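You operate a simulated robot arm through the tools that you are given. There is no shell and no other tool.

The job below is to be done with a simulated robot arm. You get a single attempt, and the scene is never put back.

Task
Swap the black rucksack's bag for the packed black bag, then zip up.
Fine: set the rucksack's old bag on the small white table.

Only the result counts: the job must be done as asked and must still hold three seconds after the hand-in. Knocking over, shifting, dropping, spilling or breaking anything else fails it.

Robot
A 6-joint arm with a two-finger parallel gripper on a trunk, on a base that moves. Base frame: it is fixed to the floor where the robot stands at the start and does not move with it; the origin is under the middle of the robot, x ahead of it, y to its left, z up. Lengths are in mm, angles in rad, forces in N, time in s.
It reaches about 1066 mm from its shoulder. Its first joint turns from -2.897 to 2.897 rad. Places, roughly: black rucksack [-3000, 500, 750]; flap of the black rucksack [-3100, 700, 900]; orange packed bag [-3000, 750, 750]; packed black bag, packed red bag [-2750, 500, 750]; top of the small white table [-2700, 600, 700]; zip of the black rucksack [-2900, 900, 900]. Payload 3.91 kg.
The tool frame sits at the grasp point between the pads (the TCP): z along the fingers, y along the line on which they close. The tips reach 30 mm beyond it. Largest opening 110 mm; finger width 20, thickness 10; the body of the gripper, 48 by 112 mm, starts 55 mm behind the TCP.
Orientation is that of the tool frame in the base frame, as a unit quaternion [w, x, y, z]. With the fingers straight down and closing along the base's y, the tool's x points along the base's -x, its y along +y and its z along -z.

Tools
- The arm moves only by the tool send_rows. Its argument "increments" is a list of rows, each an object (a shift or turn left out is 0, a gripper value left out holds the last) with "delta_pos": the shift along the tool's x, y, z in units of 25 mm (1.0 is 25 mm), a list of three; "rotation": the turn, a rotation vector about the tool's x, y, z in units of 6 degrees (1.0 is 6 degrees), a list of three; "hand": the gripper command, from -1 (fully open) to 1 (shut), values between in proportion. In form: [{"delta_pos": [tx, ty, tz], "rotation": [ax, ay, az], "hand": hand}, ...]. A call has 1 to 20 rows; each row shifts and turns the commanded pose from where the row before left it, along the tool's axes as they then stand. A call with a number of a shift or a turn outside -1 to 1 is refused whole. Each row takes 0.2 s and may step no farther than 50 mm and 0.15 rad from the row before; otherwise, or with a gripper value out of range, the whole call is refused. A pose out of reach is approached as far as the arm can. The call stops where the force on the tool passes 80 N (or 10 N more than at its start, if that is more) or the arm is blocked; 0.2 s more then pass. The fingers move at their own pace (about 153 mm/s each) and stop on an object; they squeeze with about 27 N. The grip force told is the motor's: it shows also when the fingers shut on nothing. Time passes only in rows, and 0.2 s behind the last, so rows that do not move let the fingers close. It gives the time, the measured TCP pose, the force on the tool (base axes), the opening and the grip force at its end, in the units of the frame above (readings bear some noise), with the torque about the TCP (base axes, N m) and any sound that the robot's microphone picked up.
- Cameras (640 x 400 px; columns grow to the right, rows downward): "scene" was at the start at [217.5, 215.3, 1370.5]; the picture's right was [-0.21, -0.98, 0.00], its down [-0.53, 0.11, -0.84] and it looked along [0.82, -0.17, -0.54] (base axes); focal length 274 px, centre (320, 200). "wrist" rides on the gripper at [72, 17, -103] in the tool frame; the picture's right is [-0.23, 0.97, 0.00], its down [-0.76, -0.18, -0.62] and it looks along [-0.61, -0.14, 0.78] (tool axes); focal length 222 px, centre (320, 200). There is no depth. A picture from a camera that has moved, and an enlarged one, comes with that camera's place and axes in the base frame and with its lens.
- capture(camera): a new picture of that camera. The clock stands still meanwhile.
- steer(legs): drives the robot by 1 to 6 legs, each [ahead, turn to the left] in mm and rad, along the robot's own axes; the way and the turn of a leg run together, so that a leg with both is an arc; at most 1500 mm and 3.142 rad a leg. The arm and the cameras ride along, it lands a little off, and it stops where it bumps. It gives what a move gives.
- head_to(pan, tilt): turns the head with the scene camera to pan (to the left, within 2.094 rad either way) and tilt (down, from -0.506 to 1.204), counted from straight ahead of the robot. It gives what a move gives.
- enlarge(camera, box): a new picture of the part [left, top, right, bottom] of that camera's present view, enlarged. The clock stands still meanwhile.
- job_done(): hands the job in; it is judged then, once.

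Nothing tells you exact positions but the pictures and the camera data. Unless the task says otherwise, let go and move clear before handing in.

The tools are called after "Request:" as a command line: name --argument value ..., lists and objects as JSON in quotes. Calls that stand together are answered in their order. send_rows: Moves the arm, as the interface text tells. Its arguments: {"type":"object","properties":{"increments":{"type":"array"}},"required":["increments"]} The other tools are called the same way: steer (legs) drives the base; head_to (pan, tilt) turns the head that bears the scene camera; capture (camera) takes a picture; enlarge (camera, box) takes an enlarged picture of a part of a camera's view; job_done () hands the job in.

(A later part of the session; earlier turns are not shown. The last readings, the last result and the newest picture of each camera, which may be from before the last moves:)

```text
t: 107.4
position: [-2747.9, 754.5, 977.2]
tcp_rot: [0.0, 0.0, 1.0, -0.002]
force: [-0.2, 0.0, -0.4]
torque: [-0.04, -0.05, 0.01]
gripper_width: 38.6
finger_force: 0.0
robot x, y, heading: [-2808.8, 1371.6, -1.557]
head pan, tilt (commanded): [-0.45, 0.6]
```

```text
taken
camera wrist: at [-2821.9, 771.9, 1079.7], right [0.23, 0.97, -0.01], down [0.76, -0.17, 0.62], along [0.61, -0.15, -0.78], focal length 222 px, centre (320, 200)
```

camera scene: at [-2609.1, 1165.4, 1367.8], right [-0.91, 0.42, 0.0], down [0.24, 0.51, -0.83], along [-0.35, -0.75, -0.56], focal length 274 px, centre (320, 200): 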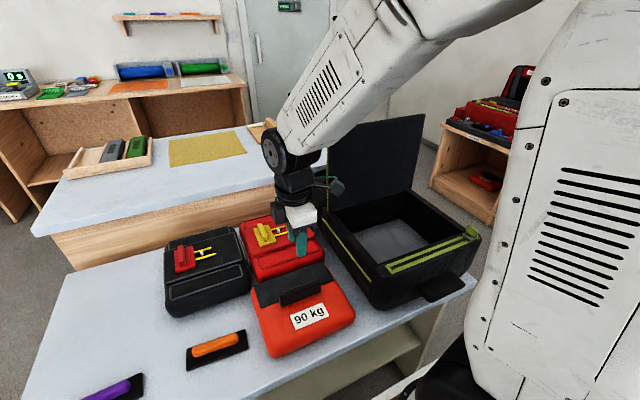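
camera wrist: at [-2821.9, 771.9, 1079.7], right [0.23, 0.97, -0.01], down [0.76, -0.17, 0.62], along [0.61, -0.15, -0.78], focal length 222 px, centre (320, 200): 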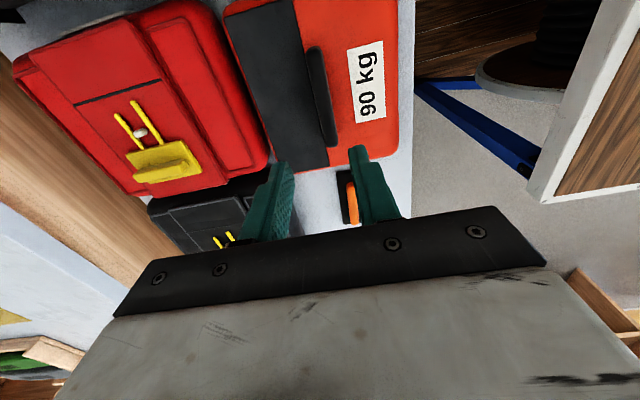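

Request:
enlarge --camera "scene" --box '[150, 200, 480, 390]'

Request:
enlarge --camera "wrist" --box '[180, 0, 430, 240]'

```text
1.94 times, centred on (315, 295) of scene
camera zoom: at [-2609.1, 1165.4, 1367.8], right [-0.91, 0.42, 0.0], down [0.24, 0.51, -0.83], along [-0.35, -0.75, -0.56], focal length 531 px, centre (330, 16)
```

zoom: 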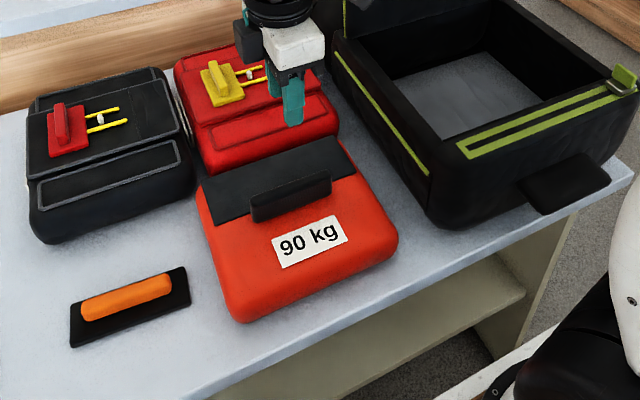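

```text
1.67 times, centred on (305, 120) of wrist
camera zoom: at [-2821.9, 771.9, 1079.7], right [0.23, 0.97, -0.01], down [0.76, -0.17, 0.62], along [0.61, -0.15, -0.78], focal length 370 px, centre (345, 333)
```

zoom: 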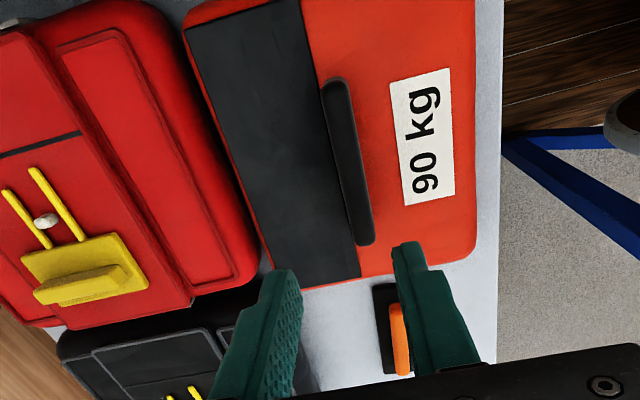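

The orange bag sits flat on the white table with clear gaps all round. Next, the black bag: I'll turn the tool back so it closes along x and move above the red bar handle near (-2494, 531).

Request:
send_rows --increments '[{"rotation": [0, 0, 1]}, {"rotation": [0, 0, 1]}, {"rotation": [0, 0, 1]}, {"rotation": [0, 0, 1]}, {"rotation": [0, 0, 1]}, {"rotation": [0, 0, 1]}, {"rotation": [0, 0, 1]}, {"rotation": [0, 0, 1]}, {"rotation": [0, 0, 1]}, {"rotation": [0, 0, 1]}, {"rotation": [0, 0, 1]}, {"rotation": [0, 0, 1]}, {"rotation": [0, 0, 1]}, {"rotation": [0, 0, 1]}, {"rotation": [0, 0, 1]}, {}]'

Request:
send_rows --increments '[{"delta_pos": [-0.4, 0.45, -0.2], "hand": 0.1}, {"delta_pos": [-0.8, 0.92, -0.2]}, {"delta_pos": [-0.8, 0.92, -0.2]}, {"delta_pos": [-0.8, 0.92, -0.2]}, {"delta_pos": [-0.8, 0.92, -0.1]}, {"delta_pos": [-0.8, 0.92, 0]}, {"delta_pos": [-0.8, 0.92, 0]}, {"delta_pos": [-0.8, 0.92, 0]}, {"delta_pos": [-0.8, 0.92, 0]}, {"delta_pos": [-0.8, 0.92, 0]}, {"delta_pos": [-0.8, 0.92, 0]}, {"delta_pos": [-0.4, 0.5, 0]}, {}]'

Request:
capture --camera "wrist"

Request:
capture --camera "scene"

```text
t: 110.8
position: [-2748.9, 754.7, 975.6]
tcp_rot: [0.001, 0.707, 0.707, -0.002]
force: [0.2, 0.4, -0.1]
torque: [0.0, 0.02, -0.04]
gripper_width: 38.3
finger_force: 0.1
robot x, y, heading: [-2808.7, 1373.7, -1.556]
head pan, tilt (commanded): [-0.45, 0.6]
```

```text
t: 113.6
position: [-2495.5, 534.8, 999.3]
tcp_rot: [0.002, 0.707, 0.707, -0.002]
force: [-0.1, 0.5, -0.9]
torque: [0.0, -0.01, 0.02]
gripper_width: 49.7
finger_force: 0.0
robot x, y, heading: [-2805.7, 1370.1, -1.559]
head pan, tilt (commanded): [-0.45, 0.6]
```

```text
taken
camera wrist: at [-2480.1, 608.3, 1102.2], right [0.97, -0.23, 0.0], down [-0.18, -0.76, 0.63], along [-0.14, -0.61, -0.78], focal length 222 px, centre (320, 200)
```

wrist: 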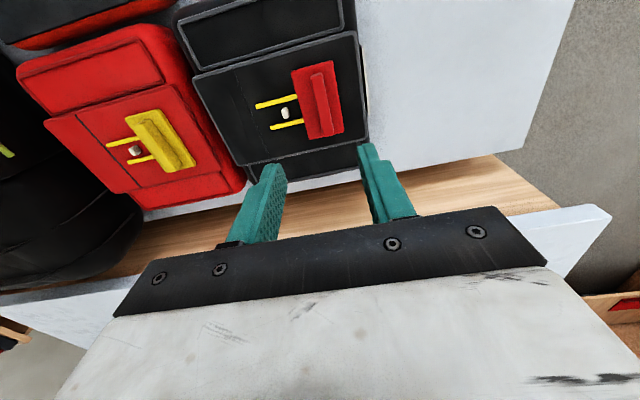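

```text
taken
camera scene: at [-2609.0, 1165.4, 1367.8], right [-0.91, 0.42, 0.0], down [0.24, 0.51, -0.83], along [-0.35, -0.75, -0.56], focal length 274 px, centre (320, 200)
```

scene: 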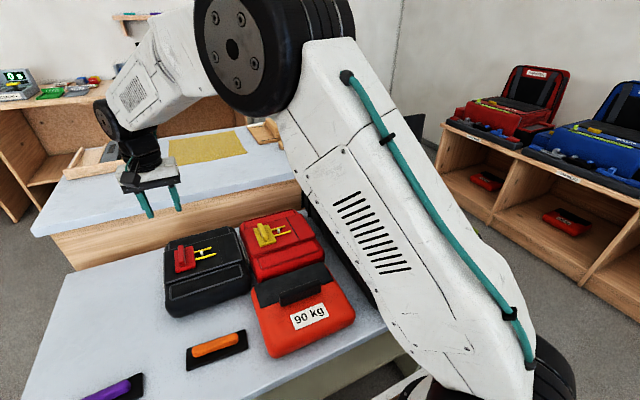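

Request:
enlarge --camera "wrist" --box '[160, 0, 400, 200]'

Request:
enlarge --camera "scene" --box '[150, 215, 270, 325]'

```text
2.00 times, centred on (280, 100) of wrist
camera zoom: at [-2480.1, 608.3, 1102.2], right [0.97, -0.23, 0.0], down [-0.18, -0.76, 0.63], along [-0.14, -0.61, -0.78], focal length 444 px, centre (400, 400)
```

zoom: 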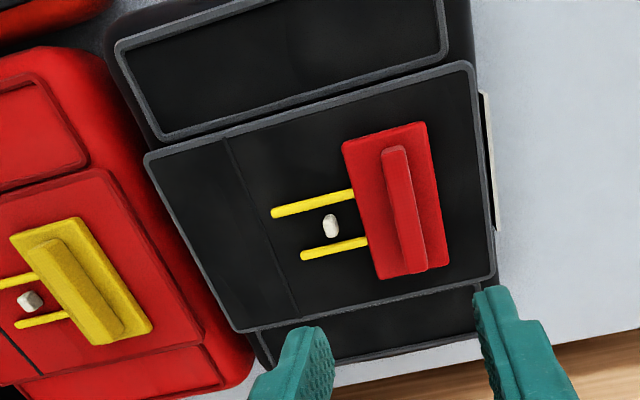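

```text
3.64 times, centred on (210, 270) of scene
camera zoom: at [-2609.0, 1165.4, 1367.8], right [-0.91, 0.42, 0.0], down [0.24, 0.51, -0.83], along [-0.35, -0.75, -0.56], focal length 995 px, centre (720, -54)
```

zoom: 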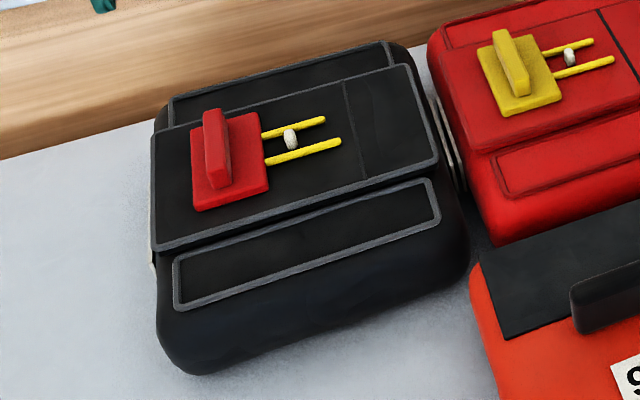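

The red bar handle is centred under the tool at (-2495, 535), bar about 67 mm long in y, its middle near z 834. Descending to straddle it.

Request:
send_rows --increments '[{"delta_pos": [0, 0.02, 0.5]}, {"delta_pos": [0, 0, 0.9]}, {"delta_pos": [0, 0, 0.9]}, {"delta_pos": [0, 0, 0.9]}, {"delta_pos": [0, 0, 0.9]}, {"delta_pos": [0, 0, 0.8]}, {}]'

Request:
enlarge --camera "wrist" --box '[180, 40, 460, 240]'

Request:
enlarge --camera "scene" --box '[130, 195, 270, 325]'

```text
t: 115.2
position: [-2495.1, 533.2, 878.1]
tcp_rot: [0.002, 0.708, 0.707, -0.001]
force: [-0.3, -0.7, -0.5]
torque: [0.02, -0.04, -0.03]
gripper_width: 49.2
finger_force: 0.1
robot x, y, heading: [-2807.7, 1374.4, -1.555]
head pan, tilt (commanded): [-0.45, 0.6]
```

```text
2.00 times, centred on (320, 140) of wrist
camera zoom: at [-2479.0, 607.3, 980.6], right [0.97, -0.23, 0.0], down [-0.18, -0.76, 0.63], along [-0.14, -0.61, -0.78], focal length 444 px, centre (320, 320)
```

zoom: 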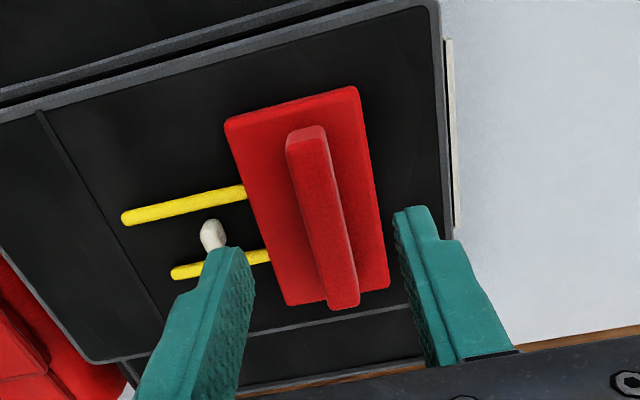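

```text
3.08 times, centred on (200, 260) of scene
camera zoom: at [-2609.0, 1165.4, 1367.8], right [-0.91, 0.42, 0.0], down [0.24, 0.51, -0.83], along [-0.35, -0.75, -0.56], focal length 842 px, centre (689, 15)
```

zoom: 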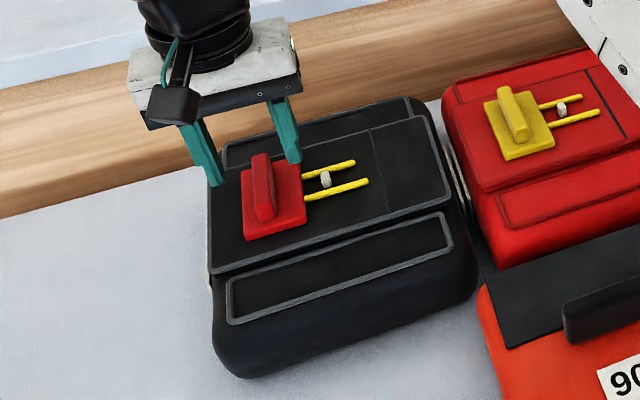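

Well aligned. I'll narrow the opening to about 24 mm so the fingers stay over the red plate, clear of the yellow pins, then lower.

Request:
send_rows --increments '[{"hand": 0.56}, {}, {"delta_pos": [0, 0, 0.3]}, {"delta_pos": [0, 0, 0.3]}, {}]'

Request:
enlarge --camera "wrist" --box '[180, 40, 460, 240]'

Request:
enlarge --camera "scene" --box '[150, 210, 240, 300]'

```text
t: 116.4
position: [-2495.0, 533.4, 863.6]
tcp_rot: [0.002, 0.707, 0.707, -0.001]
force: [-0.4, -0.2, -0.1]
torque: [0.04, 0.0, -0.02]
gripper_width: 24.1
finger_force: 0.0
robot x, y, heading: [-2806.2, 1374.1, -1.559]
head pan, tilt (commanded): [-0.45, 0.6]
```

```text
2.00 times, centred on (320, 140) of wrist
camera zoom: at [-2478.9, 606.8, 965.3], right [0.97, -0.23, 0.0], down [-0.18, -0.76, 0.63], along [-0.14, -0.61, -0.78], focal length 444 px, centre (320, 320)
```

zoom: 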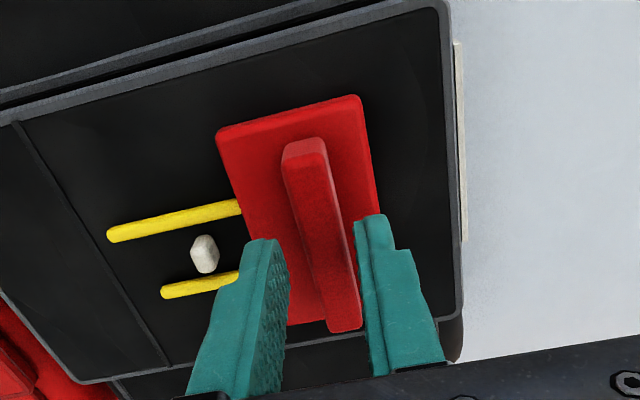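

```text
4.44 times, centred on (195, 255) of scene
camera zoom: at [-2609.0, 1165.4, 1367.8], right [-0.91, 0.42, 0.0], down [0.24, 0.51, -0.83], along [-0.35, -0.75, -0.56], focal length 1216 px, centre (876, -44)
```

zoom: 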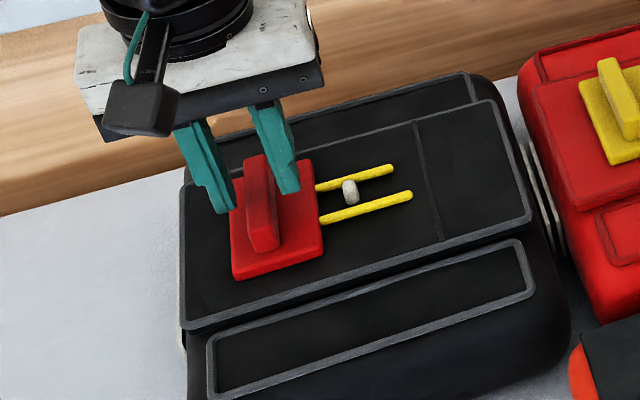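

Request:
send_rows --increments '[{"delta_pos": [0.05, 0, 0.2]}, {"delta_pos": [0, 0, 0.15]}, {}]'

Request:
enlarge --camera "scene" --box '[150, 210, 240, 300]'

```text
t: 117.2
position: [-2494.6, 533.2, 852.2]
tcp_rot: [0.002, 0.707, 0.707, -0.001]
force: [0.2, 0.0, -0.6]
torque: [0.0, -0.05, 0.0]
gripper_width: 24.3
finger_force: 0.0
robot x, y, heading: [-2807.5, 1375.3, -1.559]
head pan, tilt (commanded): [-0.45, 0.6]
```

```text
4.44 times, centred on (195, 255) of scene
camera zoom: at [-2609.0, 1165.3, 1367.8], right [-0.91, 0.42, 0.0], down [0.24, 0.51, -0.83], along [-0.35, -0.75, -0.56], focal length 1216 px, centre (876, -44)
```

zoom: 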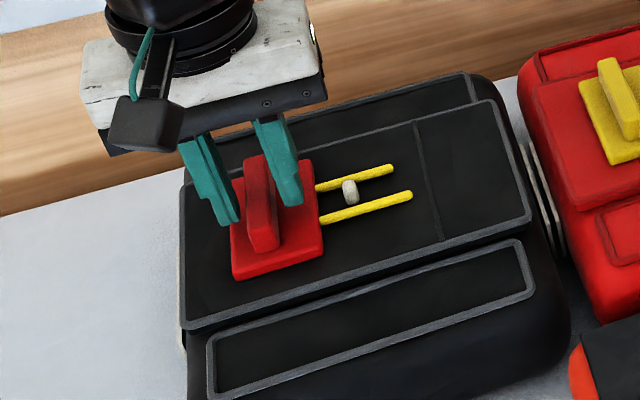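

Request:
send_rows --increments '[{"delta_pos": [0, 0, 0.12]}, {}]'

Request:
send_rows --increments '[{"delta_pos": [0, 0, 0.1]}, {}]'

```text
t: 117.8
position: [-2494.7, 534.3, 850.2]
tcp_rot: [0.002, 0.707, 0.707, -0.002]
force: [0.0, -0.3, 0.3]
torque: [0.05, 0.0, 0.02]
gripper_width: 24.3
finger_force: 0.0
robot x, y, heading: [-2805.1, 1376.7, -1.559]
head pan, tilt (commanded): [-0.45, 0.6]
```

```text
t: 118.4
position: [-2495.4, 534.6, 847.2]
tcp_rot: [0.002, 0.707, 0.707, -0.002]
force: [0.3, 0.6, 0.4]
torque: [0.05, -0.01, -0.01]
gripper_width: 24.2
finger_force: 0.0
robot x, y, heading: [-2805.8, 1372.4, -1.56]
head pan, tilt (commanded): [-0.45, 0.6]
```

Request:
send_rows --increments '[{"delta_pos": [0, 0, 0.1]}, {}]'

Request:
enlarge --camera "wrist" --box '[180, 40, 460, 240]'

Request:
enlarge --camera "scene" --box '[150, 210, 240, 300]'

```text
t: 119.0
position: [-2494.5, 534.2, 845.7]
tcp_rot: [0.002, 0.707, 0.707, -0.002]
force: [0.9, -0.2, 0.2]
torque: [-0.04, 0.02, 0.0]
gripper_width: 24.0
finger_force: 0.1
robot x, y, heading: [-2809.4, 1373.5, -1.56]
head pan, tilt (commanded): [-0.45, 0.6]
```

```text
2.00 times, centred on (320, 140) of wrist
camera zoom: at [-2478.5, 607.3, 948.0], right [0.97, -0.23, 0.0], down [-0.18, -0.76, 0.63], along [-0.14, -0.61, -0.78], focal length 444 px, centre (320, 320)
```

zoom: 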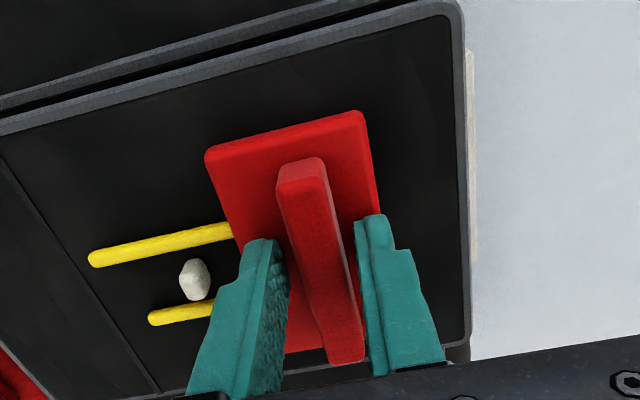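

```text
4.44 times, centred on (195, 255) of scene
camera zoom: at [-2609.0, 1165.3, 1367.8], right [-0.91, 0.42, 0.0], down [0.24, 0.51, -0.83], along [-0.35, -0.75, -0.56], focal length 1216 px, centre (876, -44)
```

zoom: 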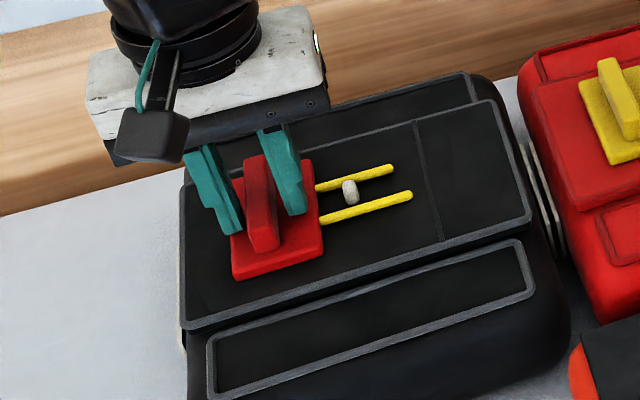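

Request:
send_rows --increments '[{"delta_pos": [0, 0, 0.1]}, {}]'

Request:
send_rows --increments '[{"delta_pos": [0, 0, 0.08]}, {}]'

```text
t: 119.6
position: [-2493.7, 534.1, 844.7]
tcp_rot: [0.004, 0.707, 0.707, -0.003]
force: [0.1, 3.0, 25.0]
torque: [0.31, 0.36, -0.03]
gripper_width: 24.8
finger_force: 0.8
robot x, y, heading: [-2805.3, 1375.7, -1.56]
head pan, tilt (commanded): [-0.45, 0.6]
```

```text
t: 120.2
position: [-2494.5, 533.2, 844.9]
tcp_rot: [0.006, 0.707, 0.707, -0.003]
force: [-1.8, 1.1, 56.0]
torque: [0.55, 0.63, 0.02]
gripper_width: 25.0
finger_force: 1.0
robot x, y, heading: [-2808.9, 1374.7, -1.562]
head pan, tilt (commanded): [-0.45, 0.6]
```

The tips touch the plate at TCP 845. I'll ease up a few mm and close on the bar.

Request:
send_rows --increments '[{"delta_pos": [0, 0, -0.18]}, {"hand": 0.8}, {"hand": 1.0}, {}, {}]'

Request:
send_rows --increments '[{"delta_pos": [0, 0, -0.08]}]'

Request:
send_rows --increments '[{"delta_pos": [0, 0, -0.08]}]'

Request:
send_rows --increments '[{"delta_pos": [0, 0, -0.08]}]'

```text
t: 121.4
position: [-2494.2, 534.5, 845.3]
tcp_rot: [0.002, 0.707, 0.707, -0.001]
force: [0.1, 2.3, 12.8]
torque: [-0.53, -0.03, 0.32]
gripper_width: 14.0
finger_force: 27.5
robot x, y, heading: [-2808.7, 1373.6, -1.558]
head pan, tilt (commanded): [-0.45, 0.6]
```

```text
t: 121.8
position: [-2493.7, 534.8, 845.4]
tcp_rot: [0.0, 0.707, 0.707, -0.001]
force: [1.6, 0.6, 0.8]
torque: [-0.28, -0.25, 0.1]
gripper_width: 14.2
finger_force: 26.7
robot x, y, heading: [-2810.6, 1375.9, -1.554]
head pan, tilt (commanded): [-0.45, 0.6]
```

```text
t: 122.2
position: [-2493.6, 534.4, 847.9]
tcp_rot: [0.001, 0.708, 0.706, -0.001]
force: [-0.7, -0.3, -10.1]
torque: [0.07, -0.47, 0.03]
gripper_width: 13.4
finger_force: 26.9
robot x, y, heading: [-2810.3, 1373.8, -1.562]
head pan, tilt (commanded): [-0.45, 0.6]
```

```text
t: 122.6
position: [-2493.9, 533.9, 850.7]
tcp_rot: [0.002, 0.707, 0.707, -0.002]
force: [-0.2, -0.5, -8.7]
torque: [0.08, -0.46, 0.0]
gripper_width: 13.5
finger_force: 26.4
robot x, y, heading: [-2805.0, 1373.9, -1.563]
head pan, tilt (commanded): [-0.45, 0.6]
```

The load is 9 N with a -0.46 N·m moment: the bag's weight hanging off-centre from its handle. Checking the pictures.

Request:
send_rows --increments '[{"delta_pos": [0, 0, -0.08]}, {"delta_pos": [0, 0, -0.12]}, {"delta_pos": [0, 0, -0.12]}, {"delta_pos": [0, 0, -0.12]}, {}]'

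Request:
enlarge --camera "scene" --box '[130, 195, 270, 325]'

Request:
capture --camera "wrist"

```text
t: 123.8
position: [-2492.9, 533.4, 862.8]
tcp_rot: [0.001, 0.707, 0.707, -0.001]
force: [-0.6, 0.1, -9.7]
torque: [0.07, -0.42, 0.0]
gripper_width: 13.7
finger_force: 26.9
robot x, y, heading: [-2806.3, 1373.7, -1.56]
head pan, tilt (commanded): [-0.45, 0.6]
```

```text
3.08 times, centred on (200, 260) of scene
camera zoom: at [-2608.8, 1165.0, 1367.7], right [-0.91, 0.42, 0.0], down [0.24, 0.51, -0.82], along [-0.35, -0.75, -0.57], focal length 842 px, centre (689, 15)
```

zoom: 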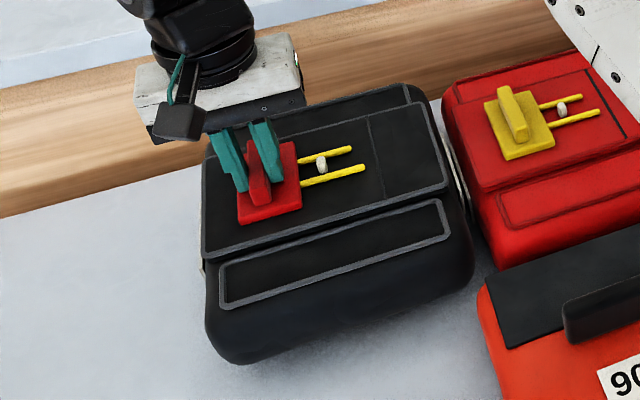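

```text
taken
camera wrist: at [-2478.1, 607.0, 965.3], right [0.97, -0.23, 0.0], down [-0.18, -0.76, 0.63], along [-0.14, -0.61, -0.78], focal length 222 px, centre (320, 200)
```

wrist: 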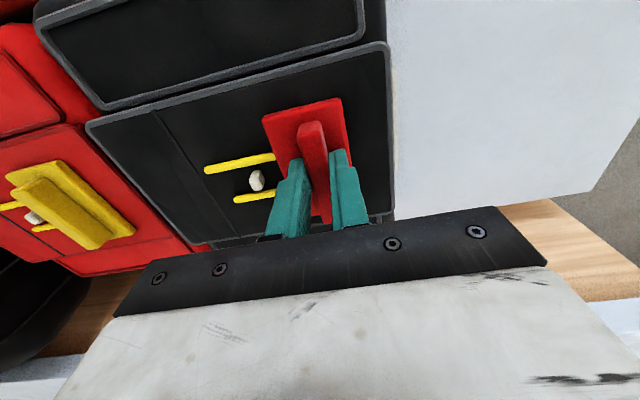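

The bag lifts in one piece, nearly level. Continuing to raise gently.

Request:
send_rows --increments '[{"delta_pos": [0, 0, -0.12]}, {"delta_pos": [0, 0, -0.2]}, {"delta_pos": [0, 0, -0.3]}, {"delta_pos": [0, 0, -0.35]}, {"delta_pos": [0, 0, -0.35]}, {"delta_pos": [0, 0, -0.35]}, {"delta_pos": [0, 0, -0.3]}, {"delta_pos": [0, 0, -0.2]}, {"delta_pos": [0, 0, -0.1]}, {}]'

Request:
capture --camera "scene"

Request:
enlarge --camera "scene" --box '[120, 150, 280, 310]'

Request:
capture --camera "wrist"

```text
t: 126.0
position: [-2496.1, 533.9, 920.7]
tcp_rot: [0.001, 0.707, 0.707, -0.001]
force: [-0.9, 0.0, -9.8]
torque: [0.02, -0.47, -0.02]
gripper_width: 13.5
finger_force: 26.6
robot x, y, heading: [-2807.6, 1372.1, -1.558]
head pan, tilt (commanded): [-0.45, 0.6]
```

```text
taken
camera scene: at [-2608.8, 1165.0, 1367.7], right [-0.91, 0.42, 0.0], down [0.24, 0.51, -0.82], along [-0.35, -0.75, -0.57], focal length 274 px, centre (320, 200)
```

scene: 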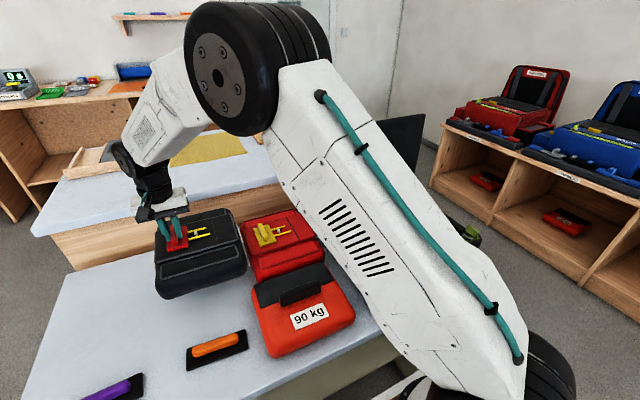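

```text
2.50 times, centred on (200, 230) of scene
camera zoom: at [-2608.8, 1165.0, 1367.7], right [-0.91, 0.42, 0.0], down [0.24, 0.51, -0.82], along [-0.35, -0.75, -0.57], focal length 684 px, centre (620, 125)
```

zoom: 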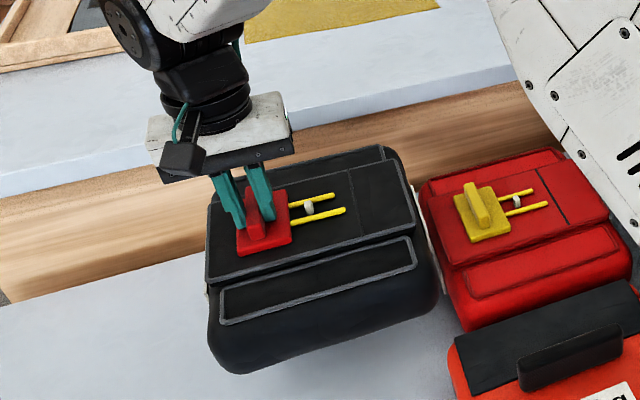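

```text
taken
camera wrist: at [-2478.8, 607.4, 1022.1], right [0.97, -0.23, 0.0], down [-0.18, -0.76, 0.63], along [-0.14, -0.61, -0.78], focal length 222 px, centre (320, 200)
```

wrist: 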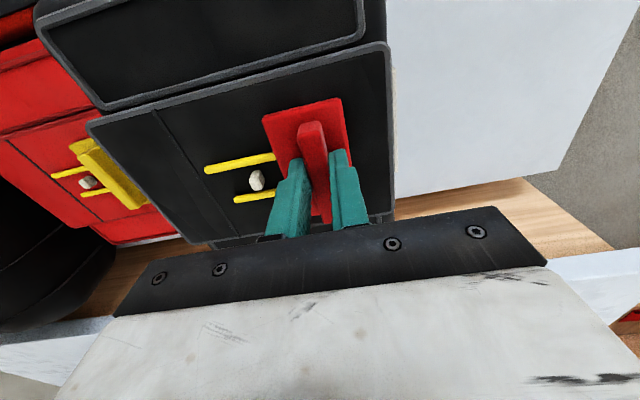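

The bag is steady in the grip (torque and view unchanged). I'll raise it to carrying height.

Request:
send_rows --increments '[{"delta_pos": [0, 0, -0.15]}, {"delta_pos": [0, 0, -0.3]}, {"delta_pos": [0, 0, -0.45]}, {"delta_pos": [0, 0, -0.5]}, {"delta_pos": [0, 0, -0.5]}, {"delta_pos": [0, 0, -0.5]}, {"delta_pos": [0, 0, -0.5]}, {"delta_pos": [0, 0, -0.5]}, {"delta_pos": [0, 0, -0.5]}, {"delta_pos": [0, 0, -0.5]}, {"delta_pos": [0, 0, -0.5]}, {"delta_pos": [0, 0, -0.5]}, {"delta_pos": [0, 0, -0.5]}, {"delta_pos": [0, 0, -0.45]}, {"delta_pos": [0, 0, -0.3]}, {"delta_pos": [0, 0, -0.15]}, {}]'

Request:
send_rows --increments '[{"delta_pos": [0.2, 0, 0], "rotation": [0, 0, -0.3]}, {"delta_pos": [0.3, 0, 0], "rotation": [0, 0, -0.6]}, {"rotation": [0, 0, -0.8]}, {"rotation": [0, 0, -0.8]}, {"rotation": [0, 0, -0.8]}, {"rotation": [0, 0, -0.8]}, {"rotation": [0, 0, -0.8]}, {"rotation": [0, 0, -0.8]}, {"rotation": [0, 0, -0.8]}, {"rotation": [0, 0, -0.8]}, {"rotation": [0, 0, -0.8]}, {"rotation": [0, 0, -0.8]}, {"rotation": [0, 0, -0.8]}, {"rotation": [0, 0, -0.8]}, {"rotation": [0, 0, -0.8]}, {"rotation": [0, 0, -0.8]}, {"rotation": [0, 0, -0.8]}, {"rotation": [0, 0, -0.8]}, {"rotation": [0, 0, -0.7]}, {"rotation": [0, 0, -0.6]}]'

Request:
capture --camera "wrist"

Request:
capture --camera "scene"

```text
t: 129.6
position: [-2493.7, 535.4, 1090.1]
tcp_rot: [0.001, 0.707, 0.707, -0.003]
force: [-0.1, 0.9, -9.6]
torque: [0.06, -0.46, -0.05]
gripper_width: 14.1
finger_force: 26.5
robot x, y, heading: [-2807.2, 1378.1, -1.557]
head pan, tilt (commanded): [-0.45, 0.6]
```

```text
t: 133.8
position: [-2493.6, 548.9, 1088.6]
tcp_rot: [-0.001, -0.001, 1.0, -0.003]
force: [0.7, 0.1, -9.6]
torque: [0.47, 0.07, 0.02]
gripper_width: 13.8
finger_force: 26.7
robot x, y, heading: [-2809.0, 1372.7, -1.559]
head pan, tilt (commanded): [-0.45, 0.6]
```

```text
taken
camera wrist: at [-2567.7, 565.6, 1191.6], right [0.23, 0.97, 0.0], down [0.76, -0.17, 0.62], along [0.61, -0.14, -0.78], focal length 222 px, centre (320, 200)
```

wrist: 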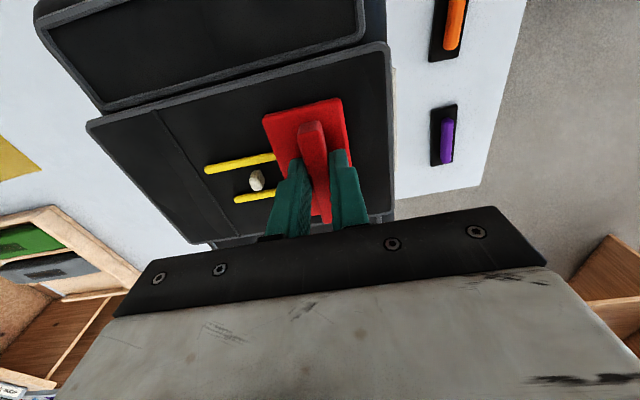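

```text
taken
camera scene: at [-2608.8, 1165.0, 1367.7], right [-0.91, 0.42, 0.0], down [0.24, 0.51, -0.82], along [-0.35, -0.75, -0.57], focal length 274 px, centre (320, 200)
```

scene: 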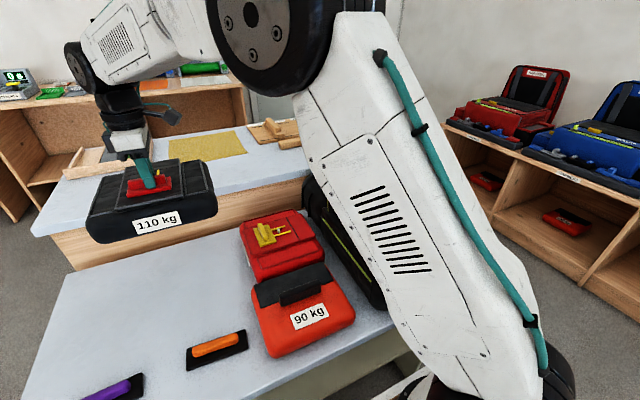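

The bag is now turned with its label facing north, still level. I'll measure its outline relative to the tool.

Request:
enlarge --camera "scene" --box '[70, 90, 230, 260]'

```text
2.35 times, centred on (150, 175) of scene
camera zoom: at [-2608.8, 1165.0, 1367.7], right [-0.91, 0.42, 0.0], down [0.24, 0.51, -0.82], along [-0.35, -0.75, -0.57], focal length 644 px, centre (720, 259)
```

zoom: 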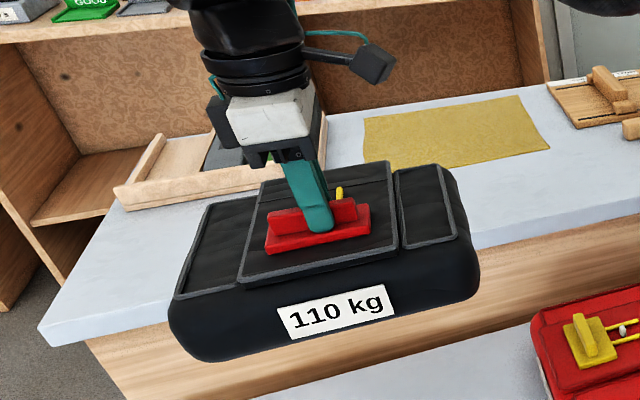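

The bag is about 240 mm (x) by 205 mm (y), the compartment about 274 by 245 mm (x -3194…-2920, y 577…822), so this orientation fits. I'll carry it north-west first, keeping clear of the upright flap.

Request:
send_rows --increments '[{"delta_pos": [0.3, 0.265, 0]}, {"delta_pos": [0.6, 0.53, 0]}, {"delta_pos": [0.8, 0.706, 0]}, {"delta_pos": [0.9, 0.795, 0]}, {"delta_pos": [0.9, 0.795, 0]}, {"delta_pos": [0.9, 0.795, 0]}, {"delta_pos": [0.9, 0.795, 0]}, {"delta_pos": [0.9, 0.795, 0]}, {"delta_pos": [0.9, 0.795, 0]}, {"delta_pos": [0.9, 0.795, 0]}, {"delta_pos": [0.9, 0.795, 0]}, {"delta_pos": [0.8, 0.706, 0]}, {"delta_pos": [0.5, 0.45, 0]}, {}]'

Request:
capture --camera "wrist"

Request:
capture --camera "scene"

```text
t: 136.8
position: [-2748.6, 774.3, 1087.2]
tcp_rot: [0.0, 0.0, 1.0, -0.003]
force: [0.2, -0.7, -10.0]
torque: [0.46, 0.05, 0.0]
gripper_width: 13.5
finger_force: 26.6
robot x, y, heading: [-2804.9, 1376.2, -1.555]
head pan, tilt (commanded): [-0.45, 0.6]
```

```text
taken
camera wrist: at [-2821.1, 791.1, 1190.0], right [0.23, 0.97, 0.0], down [0.76, -0.17, 0.62], along [0.61, -0.15, -0.78], focal length 222 px, centre (320, 200)
```

wrist: 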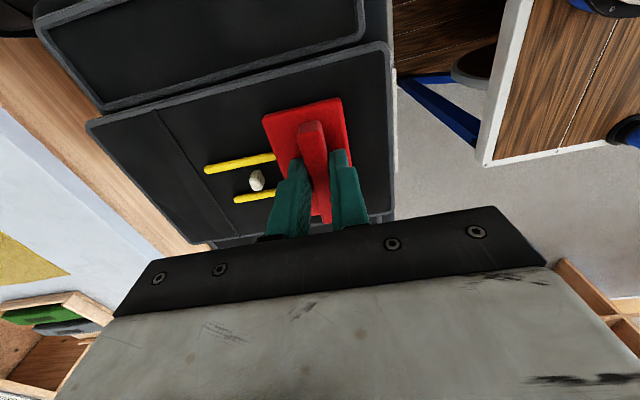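

```text
taken
camera scene: at [-2609.0, 1165.1, 1367.7], right [-0.91, 0.42, 0.0], down [0.24, 0.51, -0.82], along [-0.35, -0.75, -0.57], focal length 274 px, centre (320, 200)
```

scene: 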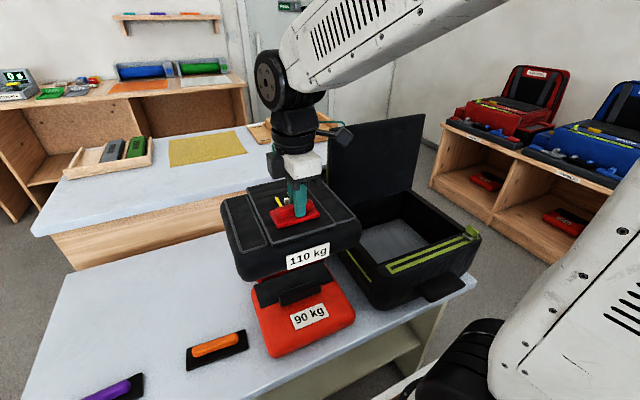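

Request:
enlarge --camera "scene" --box '[310, 100, 490, 315]'

```text
1.86 times, centred on (400, 208) of scene
camera zoom: at [-2609.0, 1165.1, 1367.7], right [-0.91, 0.42, 0.0], down [0.24, 0.51, -0.82], along [-0.35, -0.75, -0.57], focal length 509 px, centre (171, 186)
```

zoom: 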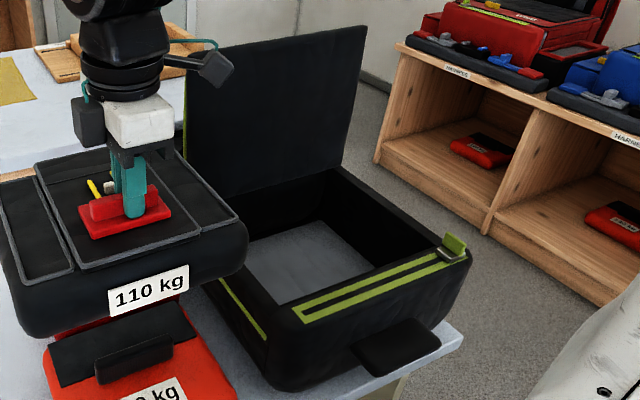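

Refined measurement: north inner rim y ≈ 824, south wall y ≈ 585, x -3200…-2920, the flap leaning slightly back. I'll move over the compartment to handle position (-3062, 757).

Request:
send_rows --increments '[{"delta_pos": [0.3, 0, 0]}, {"delta_pos": [0.6, 0, 0]}, {"delta_pos": [0.8, -0.03, 0]}, {"delta_pos": [0.9, -0.05, 0]}, {"delta_pos": [0.9, -0.05, 0]}, {"delta_pos": [0.9, -0.05, 0]}, {"delta_pos": [0.9, -0.05, 0]}, {"delta_pos": [0.9, -0.05, 0]}, {"delta_pos": [0.9, -0.05, 0]}, {"delta_pos": [0.9, -0.05, 0]}, {"delta_pos": [0.9, -0.05, 0]}, {"delta_pos": [0.9, -0.05, 0]}, {"delta_pos": [0.9, -0.05, 0]}, {"delta_pos": [0.9, -0.05, 0]}, {"delta_pos": [0.6, -0.05, 0]}, {"delta_pos": [0.34, -0.05, 0]}, {}]'

Request:
capture --camera "wrist"

Request:
capture --camera "scene"

Request:
enlarge --camera "scene" --box '[310, 100, 490, 315]'

```text
t: 140.4
position: [-3064.9, 758.3, 1087.7]
tcp_rot: [0.002, 0.0, 1.0, -0.002]
force: [0.6, -0.3, -9.9]
torque: [0.47, 0.07, 0.0]
gripper_width: 14.0
finger_force: 27.0
robot x, y, heading: [-2808.2, 1373.1, -1.561]
head pan, tilt (commanded): [-0.45, 0.6]
```

```text
taken
camera wrist: at [-3137.9, 774.9, 1190.1], right [0.23, 0.97, 0.0], down [0.76, -0.17, 0.62], along [0.61, -0.15, -0.78], focal length 222 px, centre (320, 200)
```

wrist: 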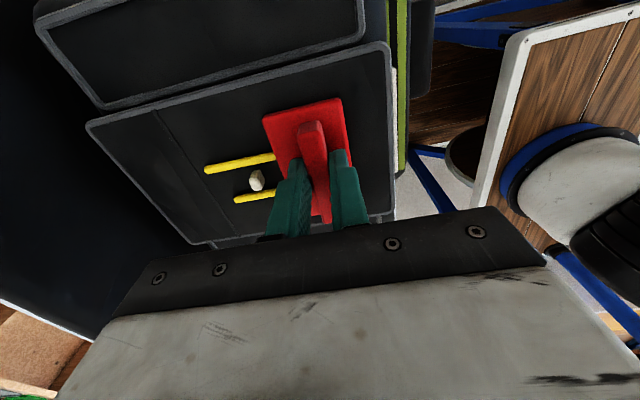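

```text
taken
camera scene: at [-2609.2, 1165.1, 1367.8], right [-0.91, 0.42, 0.0], down [0.24, 0.51, -0.82], along [-0.35, -0.75, -0.57], focal length 274 px, centre (320, 200)
```

scene: 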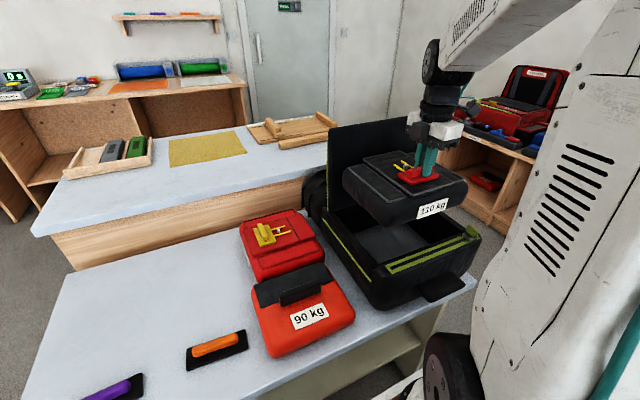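

```text
1.86 times, centred on (400, 208) of scene
camera zoom: at [-2609.2, 1165.1, 1367.8], right [-0.91, 0.42, 0.0], down [0.24, 0.51, -0.82], along [-0.35, -0.75, -0.57], focal length 509 px, centre (171, 186)
```

zoom: 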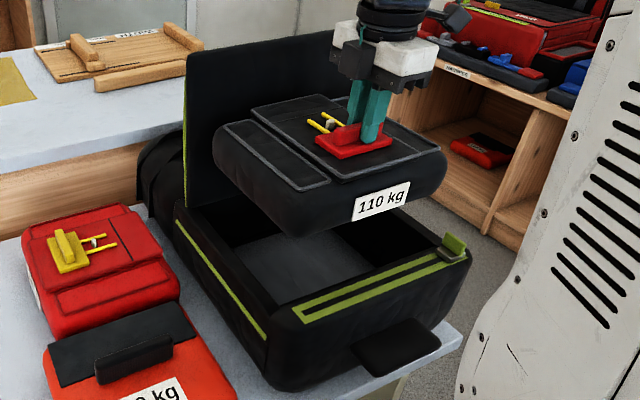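

The bag is centred over the opening with about 12–15 mm of margin all round. Lowering stepwise.

Request:
send_rows --increments '[{"delta_pos": [0, 0, 0.15]}, {"delta_pos": [0, 0, 0.3]}, {"delta_pos": [0, 0, 0.4]}, {"delta_pos": [0, 0, 0.4]}, {"delta_pos": [0, 0, 0.4]}, {"delta_pos": [0, 0, 0.3]}, {"delta_pos": [0, 0, 0.2]}, {"delta_pos": [0, 0, 0.1]}, {}]'

Request:
capture --camera "wrist"

Request:
enlarge --camera "scene" --box '[310, 100, 490, 315]'

```text
t: 142.4
position: [-3063.3, 757.0, 1031.7]
tcp_rot: [0.001, 0.0, 1.0, -0.002]
force: [0.3, 0.2, -10.7]
torque: [0.47, 0.03, -0.01]
gripper_width: 13.7
finger_force: 27.4
robot x, y, heading: [-2803.6, 1373.0, -1.563]
head pan, tilt (commanded): [-0.45, 0.6]
```

```text
taken
camera wrist: at [-3136.5, 774.7, 1134.7], right [0.23, 0.97, 0.0], down [0.76, -0.17, 0.62], along [0.61, -0.15, -0.78], focal length 222 px, centre (320, 200)
```

wrist: 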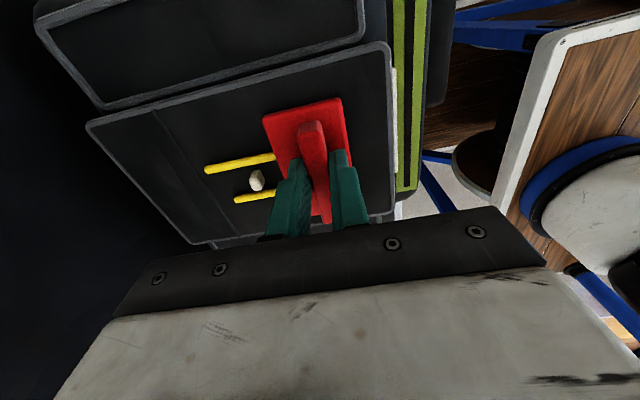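

```text
1.86 times, centred on (400, 208) of scene
camera zoom: at [-2609.2, 1165.1, 1367.8], right [-0.91, 0.42, 0.0], down [0.24, 0.51, -0.82], along [-0.35, -0.75, -0.57], focal length 509 px, centre (171, 186)
```

zoom: 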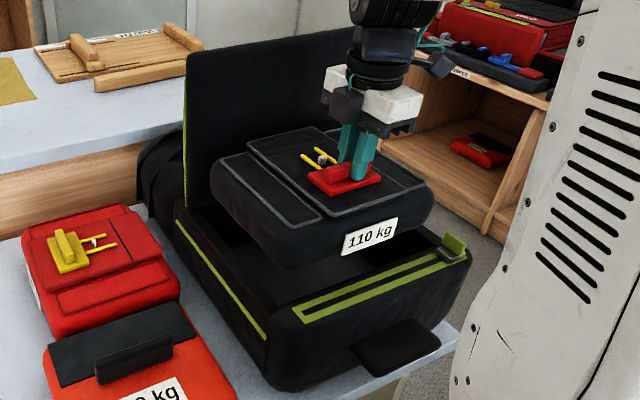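

Request:
send_rows --increments '[{"delta_pos": [0, 0, 0.15]}, {"delta_pos": [0, 0, 0.25]}, {"delta_pos": [0, 0, 0.3]}, {"delta_pos": [0, 0, 0.3]}, {"delta_pos": [0, 0, 0.3]}, {"delta_pos": [0, 0, 0.2]}, {"delta_pos": [0, 0, 0.1]}, {}]'

Request:
capture --camera "wrist"

Request:
enlarge --camera "scene" --box '[310, 100, 490, 315]'

```text
t: 144.2
position: [-3063.7, 755.1, 993.6]
tcp_rot: [-0.002, -0.001, 1.0, -0.006]
force: [-1.6, -12.0, 21.6]
torque: [0.62, -0.5, -0.24]
gripper_width: 14.2
finger_force: 26.6
robot x, y, heading: [-2805.1, 1371.5, -1.561]
head pan, tilt (commanded): [-0.45, 0.6]
```

```text
taken
camera wrist: at [-3136.7, 774.4, 1095.9], right [0.23, 0.97, -0.01], down [0.76, -0.17, 0.62], along [0.61, -0.15, -0.78], focal length 222 px, centre (320, 200)
```

wrist: 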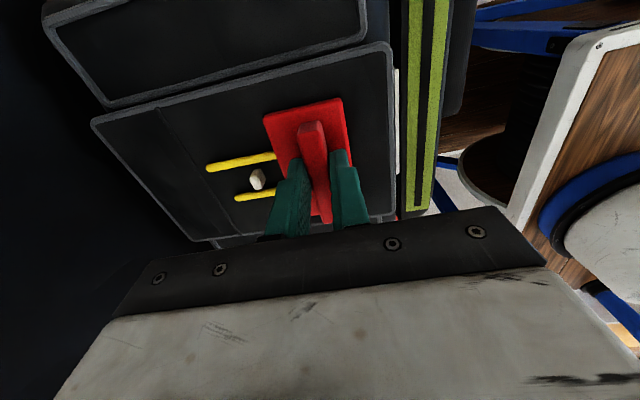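

```text
1.86 times, centred on (400, 208) of scene
camera zoom: at [-2608.9, 1165.4, 1367.8], right [-0.91, 0.42, 0.0], down [0.24, 0.51, -0.83], along [-0.35, -0.75, -0.56], focal length 509 px, centre (171, 186)
```

zoom: 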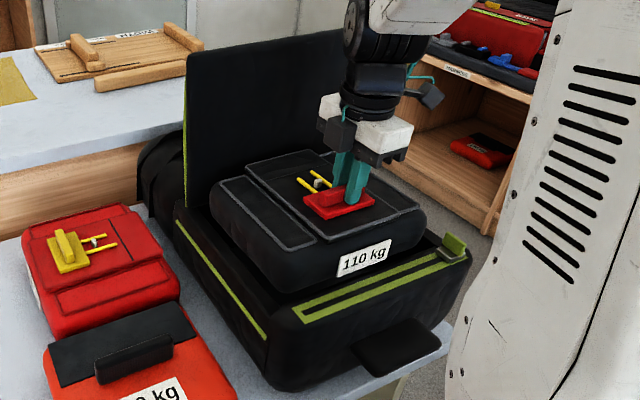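

The bag's north bottom edge is touching the north rim. I'll lift slightly, shift about 9 mm south and try again.

Request:
send_rows --increments '[{"delta_pos": [0, 0, -0.3]}, {"delta_pos": [0, 0, -0.3]}, {"delta_pos": [0, -0.2, 0]}, {"delta_pos": [0, -0.16, 0]}, {}]'

Request:
send_rows --increments '[{"delta_pos": [0, 0, 0.2]}, {"delta_pos": [0, 0, 0.2]}, {"delta_pos": [0, 0, 0.2]}, {}]'

```text
t: 145.4
position: [-3062.6, 748.3, 1005.7]
tcp_rot: [0.002, 0.0, 1.0, -0.004]
force: [0.2, 0.4, -9.2]
torque: [0.45, 0.07, -0.02]
gripper_width: 13.9
finger_force: 27.1
robot x, y, heading: [-2808.3, 1373.5, -1.565]
head pan, tilt (commanded): [-0.45, 0.6]
```

```text
t: 146.4
position: [-3063.9, 747.9, 990.9]
tcp_rot: [0.001, 0.0, 1.0, -0.002]
force: [-0.3, -0.9, -9.6]
torque: [0.5, 0.07, -0.02]
gripper_width: 13.7
finger_force: 26.7
robot x, y, heading: [-2808.6, 1373.8, -1.558]
head pan, tilt (commanded): [-0.45, 0.6]
```

Free now. Continuing down in small steps, watching force.

Request:
send_rows --increments '[{"delta_pos": [0, 0, 0.2]}, {"delta_pos": [0, 0, 0.2]}, {"delta_pos": [0, 0, 0.2]}, {}]'

Request:
enlarge --camera "scene" --box '[310, 100, 490, 315]'

```text
t: 147.4
position: [-3063.7, 748.6, 975.9]
tcp_rot: [0.002, 0.0, 1.0, -0.002]
force: [-0.2, 0.5, -10.2]
torque: [0.44, 0.04, 0.03]
gripper_width: 14.0
finger_force: 26.7
robot x, y, heading: [-2809.1, 1374.5, -1.559]
head pan, tilt (commanded): [-0.45, 0.6]
```

```text
1.86 times, centred on (400, 208) of scene
camera zoom: at [-2609.3, 1165.1, 1367.8], right [-0.91, 0.42, 0.0], down [0.24, 0.51, -0.82], along [-0.35, -0.75, -0.57], focal length 509 px, centre (171, 186)
```

zoom: 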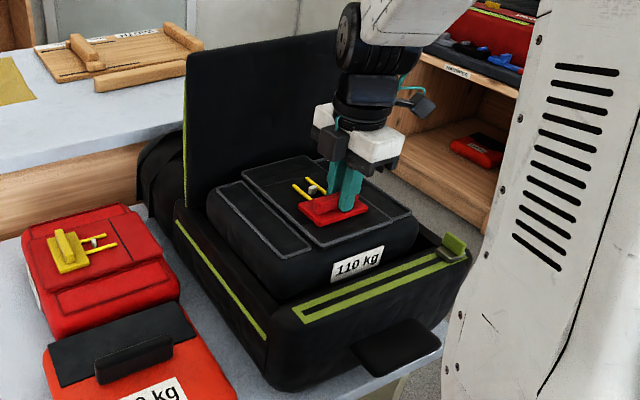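

Request:
send_rows --increments '[{"delta_pos": [0, 0, 0.2]}, {"delta_pos": [0, 0, 0.25]}, {"delta_pos": [0, 0, 0.25]}, {"delta_pos": [0, 0, 0.2]}, {}]'

Request:
capture --camera "wrist"

```text
t: 148.6
position: [-3063.6, 746.1, 952.7]
tcp_rot: [0.001, 0.0, 1.0, -0.002]
force: [-0.8, 0.1, -10.3]
torque: [0.48, 0.06, -0.03]
gripper_width: 13.9
finger_force: 27.5
robot x, y, heading: [-2806.9, 1371.9, -1.558]
head pan, tilt (commanded): [-0.45, 0.6]
```

```text
taken
camera wrist: at [-3136.7, 765.0, 1056.2], right [0.23, 0.97, 0.0], down [0.76, -0.17, 0.62], along [0.61, -0.15, -0.78], focal length 222 px, centre (320, 200)
```

wrist: 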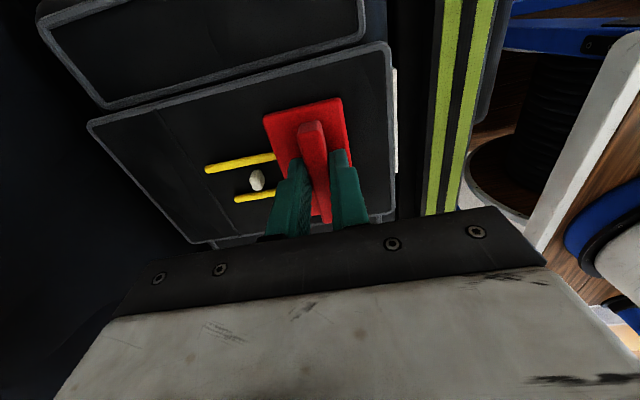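

Request:
send_rows --increments '[{"delta_pos": [0, 0, 0.2]}, {"delta_pos": [0, 0, 0.25]}, {"delta_pos": [0, 0, 0.25]}, {"delta_pos": [0, 0, 0.25]}, {"delta_pos": [0, 0, 0.25]}, {"delta_pos": [0, 0, 0.2]}, {"delta_pos": [0, 0, 0.2]}, {}]'

Request:
enlarge --camera "scene" --box '[310, 100, 490, 315]'

```text
t: 150.4
position: [-3062.4, 746.8, 913.8]
tcp_rot: [0.001, 0.001, 1.0, -0.003]
force: [0.2, 0.3, -10.0]
torque: [0.49, 0.07, -0.01]
gripper_width: 13.7
finger_force: 27.1
robot x, y, heading: [-2805.9, 1374.3, -1.556]
head pan, tilt (commanded): [-0.45, 0.6]
```

```text
1.86 times, centred on (400, 208) of scene
camera zoom: at [-2609.3, 1165.1, 1367.8], right [-0.91, 0.42, 0.0], down [0.24, 0.51, -0.82], along [-0.35, -0.75, -0.57], focal length 509 px, centre (171, 186)
```

zoom: 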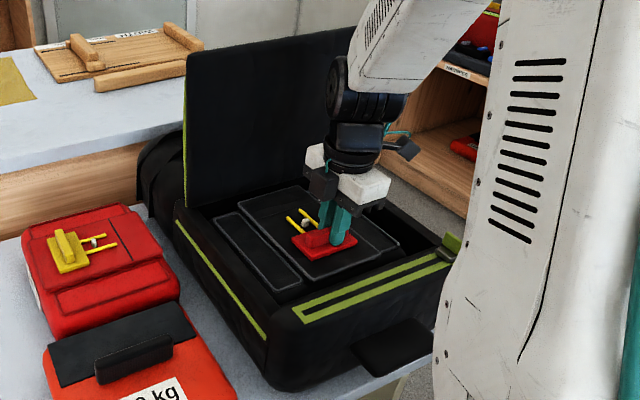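

Request:
send_rows --increments '[{"delta_pos": [0, 0, 0.2]}, {"delta_pos": [0, 0, 0.2]}, {"delta_pos": [0, 0, 0.2]}, {"delta_pos": [0, 0, 0.2]}, {}]'

Request:
send_rows --increments '[{"delta_pos": [0, 0, 0.1]}, {"delta_pos": [0, 0, 0.1]}, {}]'

```text
t: 151.6
position: [-3062.6, 747.4, 895.6]
tcp_rot: [0.0, 0.0, 1.0, -0.003]
force: [0.3, -1.1, -9.3]
torque: [0.49, 0.07, 0.02]
gripper_width: 13.6
finger_force: 27.4
robot x, y, heading: [-2808.3, 1372.1, -1.559]
head pan, tilt (commanded): [-0.45, 0.6]
```

```text
t: 152.4
position: [-3062.6, 747.9, 889.3]
tcp_rot: [0.001, 0.0, 1.0, -0.003]
force: [-0.5, 0.1, -9.1]
torque: [0.43, 0.05, -0.02]
gripper_width: 13.8
finger_force: 27.1
robot x, y, heading: [-2806.8, 1375.6, -1.561]
head pan, tilt (commanded): [-0.45, 0.6]
```

Request:
send_rows --increments '[{"delta_pos": [0, 0, 0.1]}, {"delta_pos": [0, 0, 0.1]}, {}]'

Request:
send_rows --increments '[{"delta_pos": [0, 0, 0.1]}, {}]'

```text
t: 153.2
position: [-3064.0, 747.8, 884.2]
tcp_rot: [0.001, 0.0, 1.0, -0.003]
force: [0.1, -1.2, -9.3]
torque: [0.45, 0.05, -0.01]
gripper_width: 13.4
finger_force: 27.3
robot x, y, heading: [-2808.0, 1374.0, -1.557]
head pan, tilt (commanded): [-0.45, 0.6]
```

```text
t: 153.8
position: [-3063.6, 747.0, 881.8]
tcp_rot: [0.0, 0.0, 1.0, -0.002]
force: [0.3, 0.7, -9.5]
torque: [0.46, 0.05, -0.01]
gripper_width: 13.9
finger_force: 26.9
robot x, y, heading: [-2808.3, 1374.5, -1.555]
head pan, tilt (commanded): [-0.45, 0.6]
```

Request:
send_rows --increments '[{"delta_pos": [0, 0, 0.1]}, {}]'

Request:
send_rows --increments '[{"delta_pos": [0, 0, 0.1]}, {}]'

```text
t: 154.4
position: [-3061.9, 747.2, 879.1]
tcp_rot: [0.001, 0.0, 1.0, -0.003]
force: [0.2, 0.0, -9.9]
torque: [0.46, 0.03, 0.03]
gripper_width: 13.9
finger_force: 27.0
robot x, y, heading: [-2806.2, 1369.1, -1.557]
head pan, tilt (commanded): [-0.45, 0.6]
```

```text
t: 155.0
position: [-3063.1, 746.6, 875.7]
tcp_rot: [0.002, 0.0, 1.0, -0.003]
force: [0.2, 0.3, -9.3]
torque: [0.42, 0.02, -0.01]
gripper_width: 13.7
finger_force: 27.1
robot x, y, heading: [-2810.3, 1373.6, -1.559]
head pan, tilt (commanded): [-0.45, 0.6]
```

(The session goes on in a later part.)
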